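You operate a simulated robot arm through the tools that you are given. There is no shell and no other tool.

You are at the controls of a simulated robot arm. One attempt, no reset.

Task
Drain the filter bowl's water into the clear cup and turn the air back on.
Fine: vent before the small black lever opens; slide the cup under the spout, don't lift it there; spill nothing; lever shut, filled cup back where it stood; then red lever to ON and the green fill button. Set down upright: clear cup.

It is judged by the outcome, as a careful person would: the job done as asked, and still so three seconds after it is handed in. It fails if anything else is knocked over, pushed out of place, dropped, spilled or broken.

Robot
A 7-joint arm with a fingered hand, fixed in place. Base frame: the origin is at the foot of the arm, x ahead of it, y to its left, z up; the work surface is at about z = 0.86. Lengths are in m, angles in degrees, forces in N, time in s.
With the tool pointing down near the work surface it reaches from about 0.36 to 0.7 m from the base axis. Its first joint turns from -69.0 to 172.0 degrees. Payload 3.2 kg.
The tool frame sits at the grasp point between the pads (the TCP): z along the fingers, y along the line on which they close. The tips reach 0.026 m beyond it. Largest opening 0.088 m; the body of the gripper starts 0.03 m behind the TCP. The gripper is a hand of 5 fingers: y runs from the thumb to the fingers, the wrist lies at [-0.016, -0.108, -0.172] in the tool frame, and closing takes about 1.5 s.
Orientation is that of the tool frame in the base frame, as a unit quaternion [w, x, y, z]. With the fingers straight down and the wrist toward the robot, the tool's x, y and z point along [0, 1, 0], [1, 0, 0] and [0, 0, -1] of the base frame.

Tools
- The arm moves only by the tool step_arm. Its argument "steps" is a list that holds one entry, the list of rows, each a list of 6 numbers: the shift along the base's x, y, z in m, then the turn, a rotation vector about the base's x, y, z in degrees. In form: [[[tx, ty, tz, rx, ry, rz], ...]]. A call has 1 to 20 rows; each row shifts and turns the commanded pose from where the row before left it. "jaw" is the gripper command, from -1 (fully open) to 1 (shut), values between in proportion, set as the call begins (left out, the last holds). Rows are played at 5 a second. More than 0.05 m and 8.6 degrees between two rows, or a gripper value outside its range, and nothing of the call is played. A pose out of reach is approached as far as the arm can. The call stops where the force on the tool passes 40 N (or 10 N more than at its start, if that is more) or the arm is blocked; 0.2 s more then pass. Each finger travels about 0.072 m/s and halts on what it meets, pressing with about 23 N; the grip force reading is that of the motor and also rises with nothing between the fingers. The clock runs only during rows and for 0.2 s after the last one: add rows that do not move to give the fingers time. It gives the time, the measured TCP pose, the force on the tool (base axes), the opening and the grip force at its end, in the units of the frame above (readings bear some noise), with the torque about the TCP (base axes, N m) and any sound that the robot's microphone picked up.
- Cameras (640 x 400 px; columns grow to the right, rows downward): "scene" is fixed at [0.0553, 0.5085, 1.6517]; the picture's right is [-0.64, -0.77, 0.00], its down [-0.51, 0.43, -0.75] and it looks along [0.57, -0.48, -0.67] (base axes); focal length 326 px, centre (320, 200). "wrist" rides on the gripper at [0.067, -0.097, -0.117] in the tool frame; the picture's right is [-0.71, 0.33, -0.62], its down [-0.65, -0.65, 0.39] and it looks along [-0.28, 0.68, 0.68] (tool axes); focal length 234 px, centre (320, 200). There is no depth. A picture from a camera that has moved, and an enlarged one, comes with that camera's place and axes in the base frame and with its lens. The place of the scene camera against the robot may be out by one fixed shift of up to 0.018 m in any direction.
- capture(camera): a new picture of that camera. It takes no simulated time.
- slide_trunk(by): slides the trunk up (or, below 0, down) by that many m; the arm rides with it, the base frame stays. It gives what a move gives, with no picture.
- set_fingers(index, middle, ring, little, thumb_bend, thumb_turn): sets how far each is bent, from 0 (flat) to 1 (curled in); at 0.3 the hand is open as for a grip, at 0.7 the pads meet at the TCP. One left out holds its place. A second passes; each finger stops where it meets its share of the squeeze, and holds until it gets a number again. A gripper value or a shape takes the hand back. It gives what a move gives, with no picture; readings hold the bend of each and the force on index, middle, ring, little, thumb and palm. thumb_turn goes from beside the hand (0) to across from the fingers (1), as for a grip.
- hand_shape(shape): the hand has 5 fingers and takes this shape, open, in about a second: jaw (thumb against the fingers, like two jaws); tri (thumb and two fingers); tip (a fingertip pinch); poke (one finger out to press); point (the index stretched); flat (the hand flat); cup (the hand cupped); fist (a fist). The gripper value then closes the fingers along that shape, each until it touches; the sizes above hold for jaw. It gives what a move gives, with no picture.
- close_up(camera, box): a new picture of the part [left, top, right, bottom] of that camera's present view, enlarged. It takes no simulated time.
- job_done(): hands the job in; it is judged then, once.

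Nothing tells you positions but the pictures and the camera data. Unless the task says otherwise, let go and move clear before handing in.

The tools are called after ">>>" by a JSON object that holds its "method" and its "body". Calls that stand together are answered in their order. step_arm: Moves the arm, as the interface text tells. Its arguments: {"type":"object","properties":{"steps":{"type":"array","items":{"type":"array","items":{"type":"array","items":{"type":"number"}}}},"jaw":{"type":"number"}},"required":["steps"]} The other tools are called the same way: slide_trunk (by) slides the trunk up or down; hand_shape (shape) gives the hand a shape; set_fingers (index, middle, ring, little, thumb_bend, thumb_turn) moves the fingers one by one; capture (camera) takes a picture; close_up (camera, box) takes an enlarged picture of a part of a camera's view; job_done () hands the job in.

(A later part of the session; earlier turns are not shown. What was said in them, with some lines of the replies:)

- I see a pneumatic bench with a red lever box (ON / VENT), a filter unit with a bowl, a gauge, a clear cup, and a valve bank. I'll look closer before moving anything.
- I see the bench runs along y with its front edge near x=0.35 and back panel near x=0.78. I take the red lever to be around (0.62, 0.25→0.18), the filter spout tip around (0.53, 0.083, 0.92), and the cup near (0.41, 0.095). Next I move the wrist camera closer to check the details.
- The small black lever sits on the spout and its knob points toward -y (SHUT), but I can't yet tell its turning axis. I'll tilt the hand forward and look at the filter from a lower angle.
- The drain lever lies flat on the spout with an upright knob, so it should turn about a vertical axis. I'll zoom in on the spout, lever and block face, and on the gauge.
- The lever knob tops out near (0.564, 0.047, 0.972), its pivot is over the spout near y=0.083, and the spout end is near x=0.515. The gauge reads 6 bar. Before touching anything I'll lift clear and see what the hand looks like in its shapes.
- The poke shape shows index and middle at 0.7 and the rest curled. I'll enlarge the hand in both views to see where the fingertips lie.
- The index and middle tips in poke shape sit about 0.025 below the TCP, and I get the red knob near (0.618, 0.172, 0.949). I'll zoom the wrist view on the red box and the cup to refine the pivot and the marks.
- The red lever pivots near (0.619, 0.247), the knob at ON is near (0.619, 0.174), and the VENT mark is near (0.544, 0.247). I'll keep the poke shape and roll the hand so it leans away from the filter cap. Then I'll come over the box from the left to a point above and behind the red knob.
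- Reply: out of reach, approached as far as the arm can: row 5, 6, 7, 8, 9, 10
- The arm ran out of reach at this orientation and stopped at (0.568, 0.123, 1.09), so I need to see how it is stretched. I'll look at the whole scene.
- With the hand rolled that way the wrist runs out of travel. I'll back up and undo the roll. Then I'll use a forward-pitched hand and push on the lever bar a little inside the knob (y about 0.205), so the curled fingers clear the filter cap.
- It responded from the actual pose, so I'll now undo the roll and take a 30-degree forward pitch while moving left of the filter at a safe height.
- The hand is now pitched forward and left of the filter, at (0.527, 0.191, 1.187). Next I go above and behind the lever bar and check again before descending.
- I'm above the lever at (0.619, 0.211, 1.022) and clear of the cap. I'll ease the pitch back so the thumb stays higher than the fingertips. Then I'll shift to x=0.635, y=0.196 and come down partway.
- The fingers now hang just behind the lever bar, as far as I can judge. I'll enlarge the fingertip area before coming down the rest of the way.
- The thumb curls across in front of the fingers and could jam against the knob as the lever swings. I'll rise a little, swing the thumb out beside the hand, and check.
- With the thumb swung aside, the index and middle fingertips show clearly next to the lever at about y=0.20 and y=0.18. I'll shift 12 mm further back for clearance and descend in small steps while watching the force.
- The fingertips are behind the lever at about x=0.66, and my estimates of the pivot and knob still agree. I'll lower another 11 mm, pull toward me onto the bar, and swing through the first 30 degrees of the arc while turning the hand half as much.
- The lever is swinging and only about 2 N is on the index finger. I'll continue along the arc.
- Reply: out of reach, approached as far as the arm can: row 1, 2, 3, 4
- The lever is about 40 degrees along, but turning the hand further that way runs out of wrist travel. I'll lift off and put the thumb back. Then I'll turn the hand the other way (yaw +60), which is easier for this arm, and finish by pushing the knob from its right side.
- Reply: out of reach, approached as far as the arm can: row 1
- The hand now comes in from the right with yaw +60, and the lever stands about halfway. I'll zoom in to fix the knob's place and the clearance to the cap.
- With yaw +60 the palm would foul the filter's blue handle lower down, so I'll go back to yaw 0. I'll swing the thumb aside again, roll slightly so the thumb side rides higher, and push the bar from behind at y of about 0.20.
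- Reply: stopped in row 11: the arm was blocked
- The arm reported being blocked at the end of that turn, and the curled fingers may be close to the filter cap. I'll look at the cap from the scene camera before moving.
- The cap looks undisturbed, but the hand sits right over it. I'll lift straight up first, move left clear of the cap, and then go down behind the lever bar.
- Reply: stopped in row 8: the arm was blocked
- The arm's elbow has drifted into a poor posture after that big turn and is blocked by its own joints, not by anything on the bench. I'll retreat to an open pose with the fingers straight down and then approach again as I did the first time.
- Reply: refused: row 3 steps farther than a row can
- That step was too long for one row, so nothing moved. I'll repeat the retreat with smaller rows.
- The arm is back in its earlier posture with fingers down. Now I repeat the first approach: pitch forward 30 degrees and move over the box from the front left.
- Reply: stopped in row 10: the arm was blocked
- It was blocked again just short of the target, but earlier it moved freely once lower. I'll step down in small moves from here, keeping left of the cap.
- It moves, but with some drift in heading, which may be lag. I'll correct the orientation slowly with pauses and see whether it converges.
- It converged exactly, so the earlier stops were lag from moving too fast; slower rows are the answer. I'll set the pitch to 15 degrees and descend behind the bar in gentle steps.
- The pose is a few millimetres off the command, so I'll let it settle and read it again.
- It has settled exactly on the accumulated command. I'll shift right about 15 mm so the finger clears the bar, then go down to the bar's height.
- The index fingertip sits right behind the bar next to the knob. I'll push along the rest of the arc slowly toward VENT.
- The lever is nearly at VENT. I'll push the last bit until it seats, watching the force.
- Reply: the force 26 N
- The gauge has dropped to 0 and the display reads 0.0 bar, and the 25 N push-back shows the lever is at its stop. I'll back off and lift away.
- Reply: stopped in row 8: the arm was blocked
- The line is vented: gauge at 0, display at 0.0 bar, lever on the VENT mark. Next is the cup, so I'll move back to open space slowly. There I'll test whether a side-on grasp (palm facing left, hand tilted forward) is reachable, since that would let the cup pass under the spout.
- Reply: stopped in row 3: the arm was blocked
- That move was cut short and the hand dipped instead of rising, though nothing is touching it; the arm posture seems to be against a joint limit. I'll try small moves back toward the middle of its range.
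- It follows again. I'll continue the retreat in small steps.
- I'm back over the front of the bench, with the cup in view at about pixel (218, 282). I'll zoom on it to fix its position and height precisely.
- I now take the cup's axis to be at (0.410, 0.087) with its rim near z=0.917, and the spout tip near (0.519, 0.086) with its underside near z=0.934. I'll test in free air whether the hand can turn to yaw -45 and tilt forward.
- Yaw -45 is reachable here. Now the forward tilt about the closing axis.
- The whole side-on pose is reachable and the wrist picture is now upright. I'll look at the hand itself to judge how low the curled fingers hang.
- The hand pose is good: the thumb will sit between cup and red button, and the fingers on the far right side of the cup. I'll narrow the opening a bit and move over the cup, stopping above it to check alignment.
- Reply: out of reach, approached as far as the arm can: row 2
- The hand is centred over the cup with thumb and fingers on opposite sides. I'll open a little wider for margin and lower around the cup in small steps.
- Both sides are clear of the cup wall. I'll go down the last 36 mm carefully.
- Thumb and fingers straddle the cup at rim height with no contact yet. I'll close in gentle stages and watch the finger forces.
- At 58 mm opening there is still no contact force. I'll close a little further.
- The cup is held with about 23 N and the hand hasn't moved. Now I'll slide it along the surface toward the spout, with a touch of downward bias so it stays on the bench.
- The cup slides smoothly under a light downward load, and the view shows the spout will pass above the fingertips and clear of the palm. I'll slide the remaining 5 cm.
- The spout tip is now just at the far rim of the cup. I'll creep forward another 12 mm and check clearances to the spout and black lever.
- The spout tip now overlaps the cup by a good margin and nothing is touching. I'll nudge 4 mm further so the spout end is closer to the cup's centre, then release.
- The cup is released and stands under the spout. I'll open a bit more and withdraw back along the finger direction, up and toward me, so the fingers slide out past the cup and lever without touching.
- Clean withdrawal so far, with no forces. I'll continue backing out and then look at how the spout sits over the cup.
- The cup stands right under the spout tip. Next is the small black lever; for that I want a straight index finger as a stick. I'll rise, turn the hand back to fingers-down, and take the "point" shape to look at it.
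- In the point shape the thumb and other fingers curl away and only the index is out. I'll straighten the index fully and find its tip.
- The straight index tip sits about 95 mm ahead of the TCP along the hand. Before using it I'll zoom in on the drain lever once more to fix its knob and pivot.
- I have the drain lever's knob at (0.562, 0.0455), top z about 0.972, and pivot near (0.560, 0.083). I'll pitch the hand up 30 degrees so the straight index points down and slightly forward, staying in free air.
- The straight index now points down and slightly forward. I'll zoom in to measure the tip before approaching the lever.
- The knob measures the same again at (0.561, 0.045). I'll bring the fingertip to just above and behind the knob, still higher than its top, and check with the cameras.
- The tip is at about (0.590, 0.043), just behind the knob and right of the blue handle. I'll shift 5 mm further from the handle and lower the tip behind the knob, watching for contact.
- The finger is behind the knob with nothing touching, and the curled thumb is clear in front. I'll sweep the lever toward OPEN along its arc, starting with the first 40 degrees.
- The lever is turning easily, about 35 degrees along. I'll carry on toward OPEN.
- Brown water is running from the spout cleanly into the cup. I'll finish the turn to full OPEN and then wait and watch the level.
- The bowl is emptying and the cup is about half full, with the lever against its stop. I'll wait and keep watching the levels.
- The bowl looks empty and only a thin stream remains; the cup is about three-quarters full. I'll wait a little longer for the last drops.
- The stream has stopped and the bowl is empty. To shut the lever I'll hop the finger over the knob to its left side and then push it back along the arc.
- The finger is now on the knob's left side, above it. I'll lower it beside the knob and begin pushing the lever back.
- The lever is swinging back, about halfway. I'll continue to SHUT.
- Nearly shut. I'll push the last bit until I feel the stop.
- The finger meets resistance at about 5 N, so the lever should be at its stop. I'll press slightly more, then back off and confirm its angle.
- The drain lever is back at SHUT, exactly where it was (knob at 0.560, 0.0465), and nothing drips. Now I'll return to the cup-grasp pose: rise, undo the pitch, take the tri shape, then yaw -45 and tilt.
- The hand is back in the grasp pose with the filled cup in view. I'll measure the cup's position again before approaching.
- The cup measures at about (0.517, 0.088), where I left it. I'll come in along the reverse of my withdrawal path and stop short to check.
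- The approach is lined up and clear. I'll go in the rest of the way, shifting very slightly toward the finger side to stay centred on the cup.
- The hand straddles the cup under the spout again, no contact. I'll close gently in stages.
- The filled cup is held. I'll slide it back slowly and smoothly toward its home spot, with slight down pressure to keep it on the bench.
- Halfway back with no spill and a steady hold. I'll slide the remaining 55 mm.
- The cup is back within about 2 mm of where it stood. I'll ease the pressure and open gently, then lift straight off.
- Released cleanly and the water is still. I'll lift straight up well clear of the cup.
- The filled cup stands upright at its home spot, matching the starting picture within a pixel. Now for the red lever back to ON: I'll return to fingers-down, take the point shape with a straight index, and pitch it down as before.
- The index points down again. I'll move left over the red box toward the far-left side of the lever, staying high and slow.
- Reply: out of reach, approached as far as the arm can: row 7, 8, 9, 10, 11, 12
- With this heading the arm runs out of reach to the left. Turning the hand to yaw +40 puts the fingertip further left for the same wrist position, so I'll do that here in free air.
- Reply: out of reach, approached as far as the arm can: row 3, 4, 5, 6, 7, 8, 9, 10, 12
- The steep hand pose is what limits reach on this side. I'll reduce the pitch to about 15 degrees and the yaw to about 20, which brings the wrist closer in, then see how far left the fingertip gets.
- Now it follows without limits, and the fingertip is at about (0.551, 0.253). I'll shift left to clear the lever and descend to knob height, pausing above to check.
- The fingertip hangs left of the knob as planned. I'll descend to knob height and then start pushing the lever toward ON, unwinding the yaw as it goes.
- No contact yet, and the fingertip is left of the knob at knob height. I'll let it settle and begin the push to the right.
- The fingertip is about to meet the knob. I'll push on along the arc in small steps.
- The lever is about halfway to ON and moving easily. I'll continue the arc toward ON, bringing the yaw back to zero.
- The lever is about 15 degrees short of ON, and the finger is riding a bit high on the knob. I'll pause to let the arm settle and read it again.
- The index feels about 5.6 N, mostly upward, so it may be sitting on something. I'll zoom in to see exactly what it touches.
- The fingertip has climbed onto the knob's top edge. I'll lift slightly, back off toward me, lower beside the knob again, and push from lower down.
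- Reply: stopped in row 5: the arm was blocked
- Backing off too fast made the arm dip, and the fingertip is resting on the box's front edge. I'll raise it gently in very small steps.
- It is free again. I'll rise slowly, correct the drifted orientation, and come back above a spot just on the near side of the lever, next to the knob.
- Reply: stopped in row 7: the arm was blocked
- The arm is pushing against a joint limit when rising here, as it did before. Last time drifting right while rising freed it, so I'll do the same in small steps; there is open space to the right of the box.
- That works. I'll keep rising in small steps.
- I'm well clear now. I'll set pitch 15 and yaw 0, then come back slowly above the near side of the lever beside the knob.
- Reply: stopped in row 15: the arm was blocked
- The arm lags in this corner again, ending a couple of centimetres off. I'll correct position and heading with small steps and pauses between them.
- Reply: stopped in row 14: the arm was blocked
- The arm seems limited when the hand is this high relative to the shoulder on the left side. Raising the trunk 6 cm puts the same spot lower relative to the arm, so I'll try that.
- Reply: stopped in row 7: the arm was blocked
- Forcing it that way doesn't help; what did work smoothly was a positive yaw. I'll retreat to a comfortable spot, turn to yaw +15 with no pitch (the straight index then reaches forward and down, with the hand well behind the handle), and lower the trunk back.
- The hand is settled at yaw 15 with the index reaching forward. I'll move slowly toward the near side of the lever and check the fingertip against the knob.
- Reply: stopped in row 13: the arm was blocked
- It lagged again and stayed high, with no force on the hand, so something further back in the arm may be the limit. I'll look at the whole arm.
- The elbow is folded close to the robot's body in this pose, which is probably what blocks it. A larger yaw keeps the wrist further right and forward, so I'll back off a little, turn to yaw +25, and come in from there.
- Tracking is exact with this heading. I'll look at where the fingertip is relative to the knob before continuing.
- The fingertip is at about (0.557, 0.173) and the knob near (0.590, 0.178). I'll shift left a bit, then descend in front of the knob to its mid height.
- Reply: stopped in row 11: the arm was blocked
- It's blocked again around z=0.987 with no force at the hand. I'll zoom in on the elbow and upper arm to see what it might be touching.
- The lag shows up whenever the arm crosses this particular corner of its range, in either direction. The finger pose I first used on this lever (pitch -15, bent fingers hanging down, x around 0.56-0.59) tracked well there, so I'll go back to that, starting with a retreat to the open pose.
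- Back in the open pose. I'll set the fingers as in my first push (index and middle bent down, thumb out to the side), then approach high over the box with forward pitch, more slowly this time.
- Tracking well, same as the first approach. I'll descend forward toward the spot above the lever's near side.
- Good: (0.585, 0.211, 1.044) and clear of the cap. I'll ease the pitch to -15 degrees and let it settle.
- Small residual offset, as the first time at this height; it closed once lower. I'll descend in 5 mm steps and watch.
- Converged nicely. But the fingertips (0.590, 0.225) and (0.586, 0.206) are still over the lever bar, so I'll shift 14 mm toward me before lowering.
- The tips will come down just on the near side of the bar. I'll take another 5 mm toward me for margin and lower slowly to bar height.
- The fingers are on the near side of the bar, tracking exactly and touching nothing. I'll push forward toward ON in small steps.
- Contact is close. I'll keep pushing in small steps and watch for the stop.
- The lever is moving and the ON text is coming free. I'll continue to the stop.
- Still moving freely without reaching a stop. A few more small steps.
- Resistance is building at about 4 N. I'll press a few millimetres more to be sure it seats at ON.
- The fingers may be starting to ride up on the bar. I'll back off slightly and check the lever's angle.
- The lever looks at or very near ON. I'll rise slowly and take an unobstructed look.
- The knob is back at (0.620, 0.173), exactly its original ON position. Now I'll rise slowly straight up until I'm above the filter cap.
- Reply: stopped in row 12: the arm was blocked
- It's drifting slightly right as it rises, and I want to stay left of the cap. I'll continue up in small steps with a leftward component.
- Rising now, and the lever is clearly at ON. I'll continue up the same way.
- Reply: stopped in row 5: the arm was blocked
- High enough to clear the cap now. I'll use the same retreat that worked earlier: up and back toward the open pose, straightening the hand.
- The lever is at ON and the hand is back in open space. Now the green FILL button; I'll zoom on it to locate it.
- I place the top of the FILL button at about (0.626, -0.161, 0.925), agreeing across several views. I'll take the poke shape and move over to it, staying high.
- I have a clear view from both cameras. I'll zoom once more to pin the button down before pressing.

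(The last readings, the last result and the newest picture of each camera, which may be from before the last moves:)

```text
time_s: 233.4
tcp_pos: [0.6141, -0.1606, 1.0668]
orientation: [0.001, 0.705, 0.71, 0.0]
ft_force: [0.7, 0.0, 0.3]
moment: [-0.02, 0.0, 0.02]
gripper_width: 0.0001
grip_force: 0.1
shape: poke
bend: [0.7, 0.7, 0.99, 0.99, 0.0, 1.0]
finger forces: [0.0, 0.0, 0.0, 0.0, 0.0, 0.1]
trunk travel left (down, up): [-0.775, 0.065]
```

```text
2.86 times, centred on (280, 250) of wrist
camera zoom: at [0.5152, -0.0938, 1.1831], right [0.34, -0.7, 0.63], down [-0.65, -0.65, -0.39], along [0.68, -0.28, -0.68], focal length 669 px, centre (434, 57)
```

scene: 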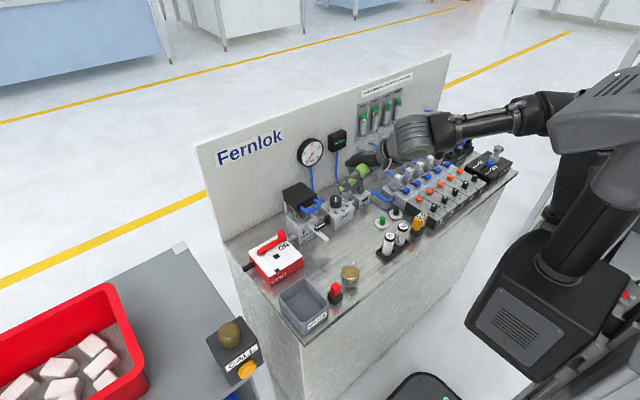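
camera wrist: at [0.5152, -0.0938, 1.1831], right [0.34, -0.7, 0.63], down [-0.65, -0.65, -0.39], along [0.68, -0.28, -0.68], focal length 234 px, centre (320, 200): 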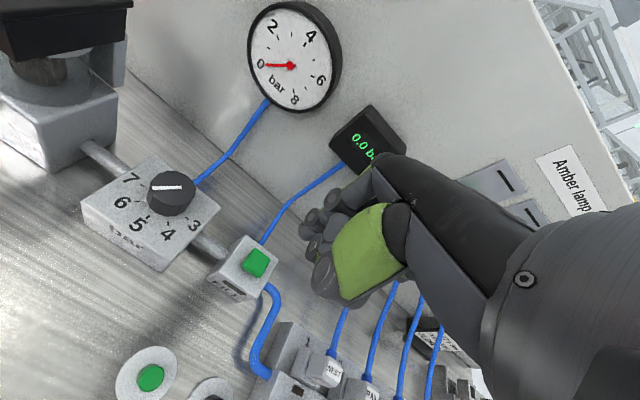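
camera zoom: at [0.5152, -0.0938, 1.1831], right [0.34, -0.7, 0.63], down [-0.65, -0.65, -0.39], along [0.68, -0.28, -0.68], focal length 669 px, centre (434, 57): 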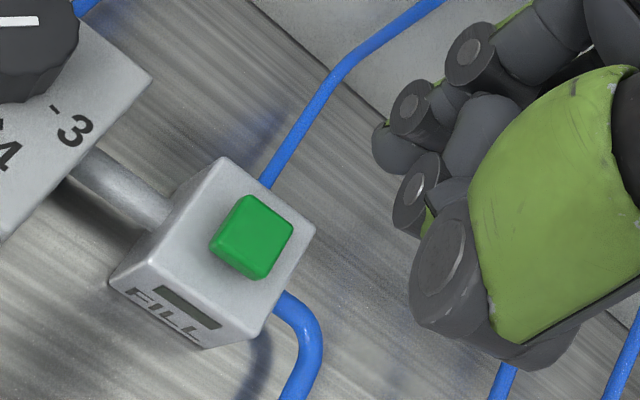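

The button's centre is at (0.628, -0.166), top z about 0.9265. I'll line up index and middle over it and descend, slowing down near contact.

>>> {"method": "step_arm", "body": {"steps": [[[0.004, -0.001, -0.01, 0, 0, 0], [0.004, -0.0015, -0.015, 0, 0, 0], [0, 0, -0.018, 0, 0, 0], [0, 0, -0.018, 0, 0, 0], [0, 0, -0.015, 0, 0, 0], [0, 0, -0.012, 0, 0, 0], [0, 0, -0.008, 0, 0, 0], [0, 0, 0, 0, 0, 0], [0, 0, 0, 0, 0, 0]]]}}

>>> {"method": "close_up", "body": {"camera": "wrist", "box": [230, 130, 400, 290]}}

>>> {"method": "close_up", "body": {"camera": "scene", "box": [340, 140, 420, 220]}}

```text
time_s: 235.4
tcp_pos: [0.6218, -0.1617, 0.9689]
orientation: [0.001, 0.705, 0.709, 0.0]
ft_force: [0.8, 0.0, -1.0]
moment: [0.0, -0.01, 0.02]
gripper_width: 0.0002
grip_force: 0.1
shape: poke
bend: [0.7, 0.7, 0.99, 0.99, 0.0, 1.0]
finger forces: [0.0, 0.1, 0.0, 0.0, 0.0, 0.0]
trunk travel left (down, up): [-0.775, 0.065]
```

```text
2.50 times, centred on (315, 210) of wrist
camera zoom: at [0.5229, -0.0952, 1.0858], right [0.34, -0.7, 0.63], down [-0.65, -0.65, -0.39], along [0.68, -0.28, -0.68], focal length 585 px, centre (332, 175)
```

zoom: 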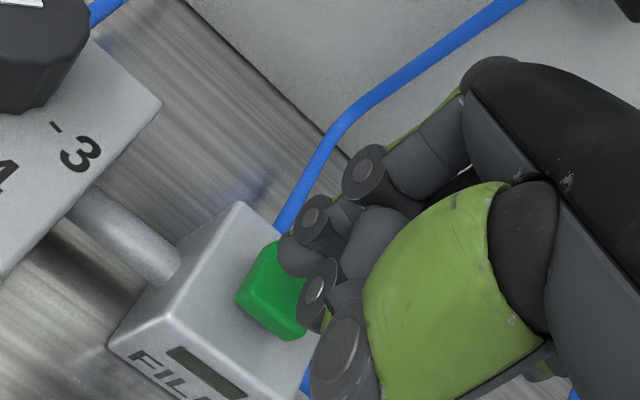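

```text
5.00 times, centred on (380, 180) of scene
camera zoom: at [0.0553, 0.5085, 1.6517], right [-0.64, -0.77, 0.0], down [-0.51, 0.43, -0.75], along [0.57, -0.48, -0.67], focal length 1630 px, centre (20, 300)
```

zoom: 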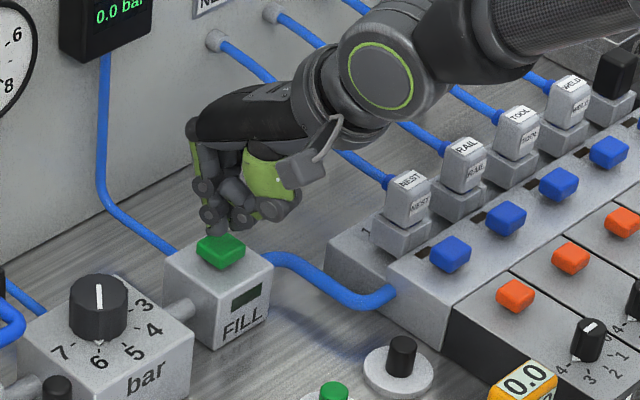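

The fingertips are right above the button. I'll press down in 2–3 mm steps and watch the force, display and light.

>>> {"method": "step_arm", "body": {"steps": [[[0, 0, -0.004, 0, 0, 0], [0, 0, -0.004, 0, 0, 0], [0, 0, -0.004, 0, 0, 0], [0, 0, -0.003, 0, 0, 0], [0, 0, -0.003, 0, 0, 0], [0, 0, -0.002, 0, 0, 0], [0, 0, -0.002, 0, 0, 0], [0, 0, 0, 0, 0, 0]]]}}

>>> {"method": "close_up", "body": {"camera": "scene", "box": [290, 120, 420, 230]}}

```text
time_s: 237.2
tcp_pos: [0.6212, -0.1622, 0.95]
orientation: [0.003, 0.705, 0.709, 0.003]
ft_force: [1.6, -1.3, 13.5]
moment: [-0.26, -0.1, -0.01]
gripper_width: 0.0001
grip_force: 0.2
shape: poke
bend: [0.7, 0.7, 0.99, 0.99, 0.0, 1.0]
finger forces: [0.1, 13.3, 0.0, 0.0, 0.0, 0.0]
trunk travel left (down, up): [-0.775, 0.065]
heard: click
```

```text
3.64 times, centred on (355, 175) of scene
camera zoom: at [0.0553, 0.5085, 1.6517], right [-0.64, -0.77, 0.0], down [-0.51, 0.43, -0.75], along [0.57, -0.48, -0.67], focal length 1186 px, centre (193, 291)
```

zoom: 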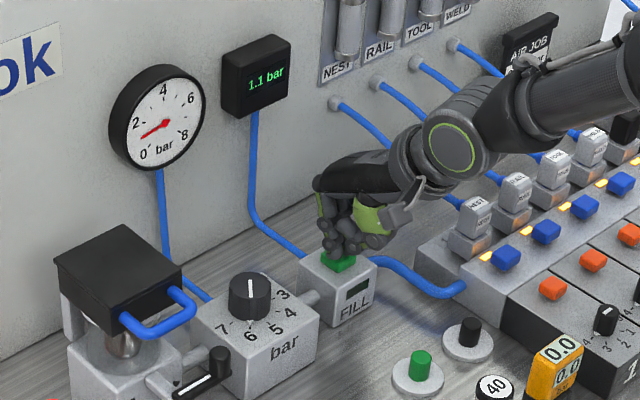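

A click, and the pressure is rising (1.1 bar). I'll hold briefly and watch whether it keeps building.

>>> {"method": "step_arm", "body": {"steps": [[[0, 0, 0, 0, 0, 0], [0, 0, 0, 0, 0, 0], [0, 0, 0, 0, 0, 0], [0, 0, 0, 0, 0, 0], [0, 0, 0, 0, 0, 0]]]}}

>>> {"method": "close_up", "body": {"camera": "scene", "box": [290, 120, 420, 230]}}

```text
time_s: 238.4
tcp_pos: [0.62, -0.1618, 0.9505]
orientation: [0.004, 0.705, 0.71, 0.002]
ft_force: [4.2, -3.7, 17.3]
moment: [-0.35, -0.17, 0.04]
gripper_width: 0.0
grip_force: 0.0
shape: poke
bend: [0.7, 0.7, 0.99, 0.99, 0.0, 1.0]
finger forces: [0.0, 18.0, 0.0, 0.0, 0.1, 0.0]
trunk travel left (down, up): [-0.775, 0.065]
```

```text
3.64 times, centred on (355, 175) of scene
camera zoom: at [0.0553, 0.5085, 1.6517], right [-0.64, -0.77, 0.0], down [-0.51, 0.43, -0.75], along [0.57, -0.48, -0.67], focal length 1186 px, centre (193, 291)
```

zoom: 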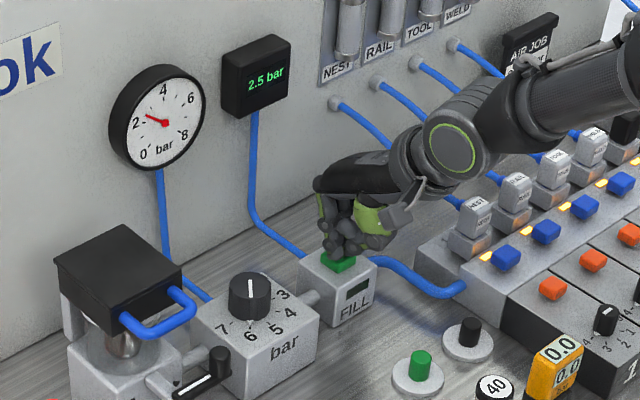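

Now 2.5 bar and climbing steadily. I'll lift off the button and check that it keeps filling by itself.

>>> {"method": "step_arm", "body": {"steps": [[[0, 0, 0.005, 0, 0, 0], [0, 0, 0.008, 0, 0, 0], [0, 0, 0.01, 0, 0, 0], [0, 0, 0.015, 0, 0, 0], [0, 0, 0.015, 0, 0, 0], [0, 0, 0.015, 0, 0, 0], [0, 0, 0, 0, 0, 0]]]}}

>>> {"method": "close_up", "body": {"camera": "scene", "box": [290, 120, 420, 230]}}

```text
time_s: 240.0
tcp_pos: [0.6227, -0.1639, 1.0151]
orientation: [0.001, 0.705, 0.71, 0.0]
ft_force: [0.1, 0.3, -0.1]
moment: [0.0, -0.01, 0.02]
gripper_width: 0.0
grip_force: 0.1
shape: poke
bend: [0.7, 0.7, 0.99, 0.99, 0.0, 1.0]
finger forces: [0.1, 0.0, 0.0, 0.0, 0.1, 0.0]
trunk travel left (down, up): [-0.775, 0.065]
```

```text
3.64 times, centred on (355, 175) of scene
camera zoom: at [0.0553, 0.5085, 1.6517], right [-0.64, -0.77, 0.0], down [-0.51, 0.43, -0.75], along [0.57, -0.48, -0.67], focal length 1186 px, centre (193, 291)
```

zoom: 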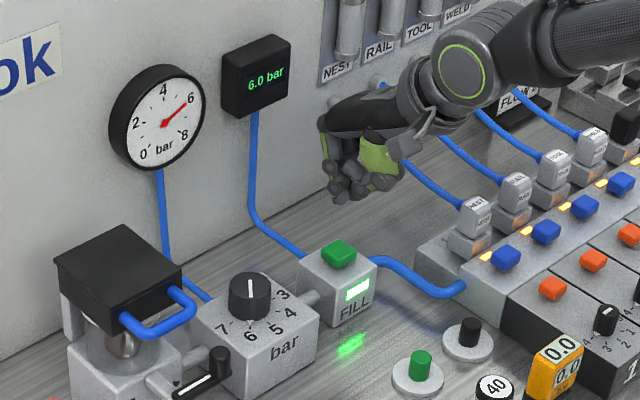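

Pressure is back at 6.0 bar and the green FILL light is on. I'll retreat to a clear pose and do a final check of everything.

>>> {"method": "step_arm", "body": {"steps": [[[-0.005, 0, 0.02, 0, 0, 0], [-0.01, 0.005, 0.02, 0, 0, 0], [-0.015, 0.005, 0.02, 0, 0, 0], [-0.018, 0.005, 0.02, 0, 0, 0], [-0.02, 0.005, 0.02, 0, 0, 0], [-0.02, 0.005, 0.02, 0, 0, 0], [-0.02, 0.005, 0.02, 0, 0, 0], [-0.02, 0.005, 0.02, 0, 0, 0], [-0.02, 0.005, 0.02, 0, 0, 0], [-0.02, 0.005, 0.02, 0, 0, 0], [-0.02, 0.005, 0.02, 0, 0, 0], [0, 0, 0, 0, 0, 0], [0, 0, 0, 0, 0, 0]]]}}

>>> {"method": "capture", "body": {"camera": "scene"}}

>>> {"method": "close_up", "body": {"camera": "scene", "box": [230, 170, 350, 280]}}

>>> {"method": "close_up", "body": {"camera": "scene", "box": [270, 210, 400, 330]}}

>>> {"method": "capture", "body": {"camera": "wrist"}}

```text
time_s: 242.8
tcp_pos: [0.4316, -0.1114, 1.2357]
orientation: [0.002, 0.705, 0.709, 0.0]
ft_force: [0.9, 0.5, -0.9]
moment: [0.0, 0.01, -0.04]
gripper_width: 0.0002
grip_force: 0.0
shape: poke
bend: [0.7, 0.7, 0.99, 0.99, 0.0, 1.0]
finger forces: [0.0, 0.0, 0.0, 0.0, 0.0, 0.1]
out of reach, approached as far as the arm can: row 6
trunk travel left (down, up): [-0.775, 0.065]
```

```text
taken
```

scene: 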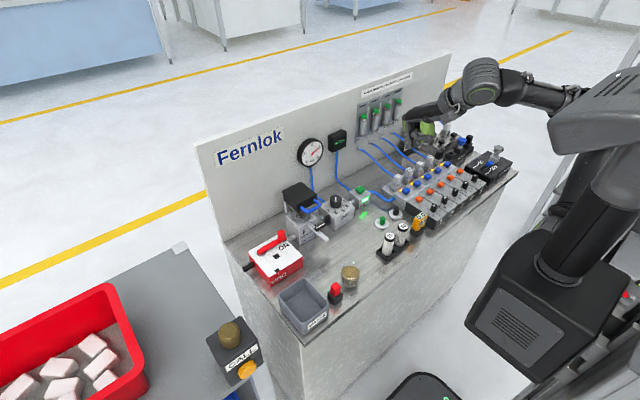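

```text
3.64 times, centred on (290, 225) of scene
camera zoom: at [0.0553, 0.5085, 1.6517], right [-0.64, -0.77, 0.0], down [-0.51, 0.43, -0.75], along [0.57, -0.48, -0.67], focal length 1186 px, centre (429, 109)
```

zoom: 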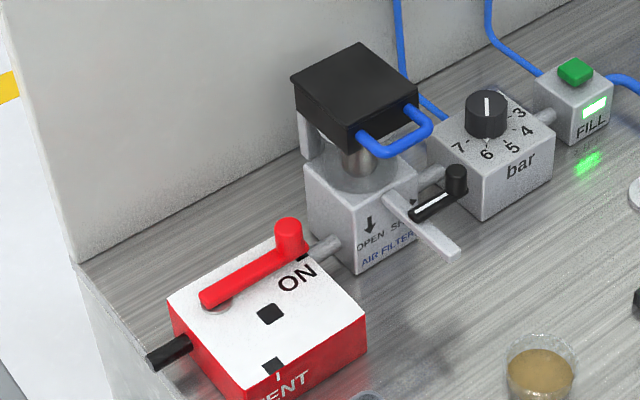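

```text
3.33 times, centred on (335, 270) of scene
camera zoom: at [0.0553, 0.5085, 1.6517], right [-0.64, -0.77, 0.0], down [-0.51, 0.43, -0.75], along [0.57, -0.48, -0.67], focal length 1087 px, centre (270, -33)
```

zoom: 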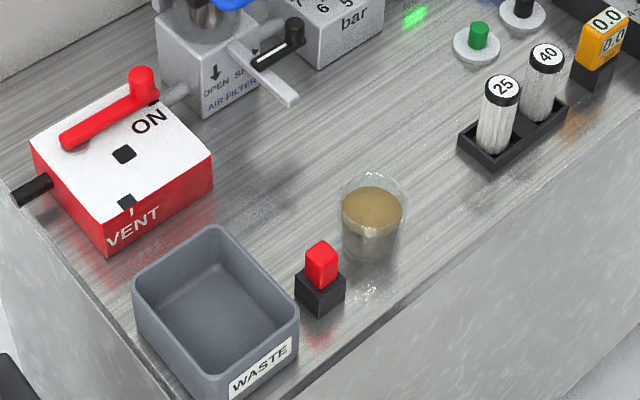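

```text
taken
camera wrist: at [0.3335, -0.0448, 1.3524], right [0.34, -0.7, 0.63], down [-0.65, -0.65, -0.39], along [0.68, -0.28, -0.68], focal length 234 px, centre (320, 200)
```

wrist: 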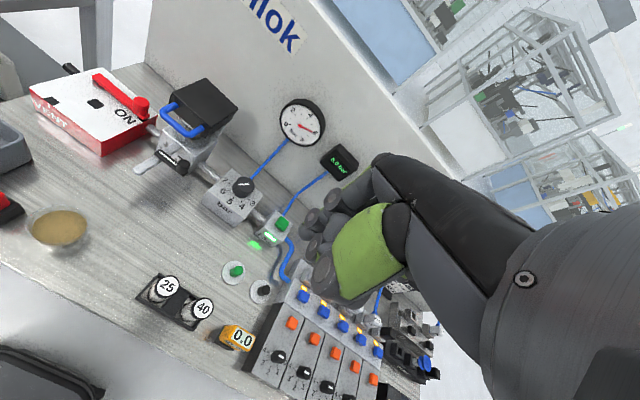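

Everything checks out: red lever at ON, gauge and display at 6.0 bar, FILL light on, and the black lever at SHUT with a dry bench under the spout. The filled cup stands upright at its home spot, nothing else has moved, and the hand is clear. I'm handing in.

>>> {"method": "job_done", "body": {}}

```text
The job is handed in.
```

The filter bowl is drained into the clear cup and the air is back on; I've handed the job in.

- **Venting:** I turned the red lever to VENT and waited until the gauge and display read 0 bar before touching the black lever.
- **Draining:** I slid the cup along the bench until it was under the spout and opened the black lever. I shut it again once the bowl was empty, and saw no spills.
- **Cup:** I slid the filled cup back to where it stood, within about 2–3 mm. It is upright and roughly three-quarters full.
- **Air:** I turned the red lever back to ON and pressed the green fill button. The pressure climbed back to 6.0 bar and the green fill light came on.

While turning the red lever back to ON, a finger slipped onto its knob, and as I backed off it pressed on the front edge of the lever box with about 15 N. I saw no damage, and the lever ended exactly where it started. In the last pictures everything else on the bench was in place, and the hand was clear.
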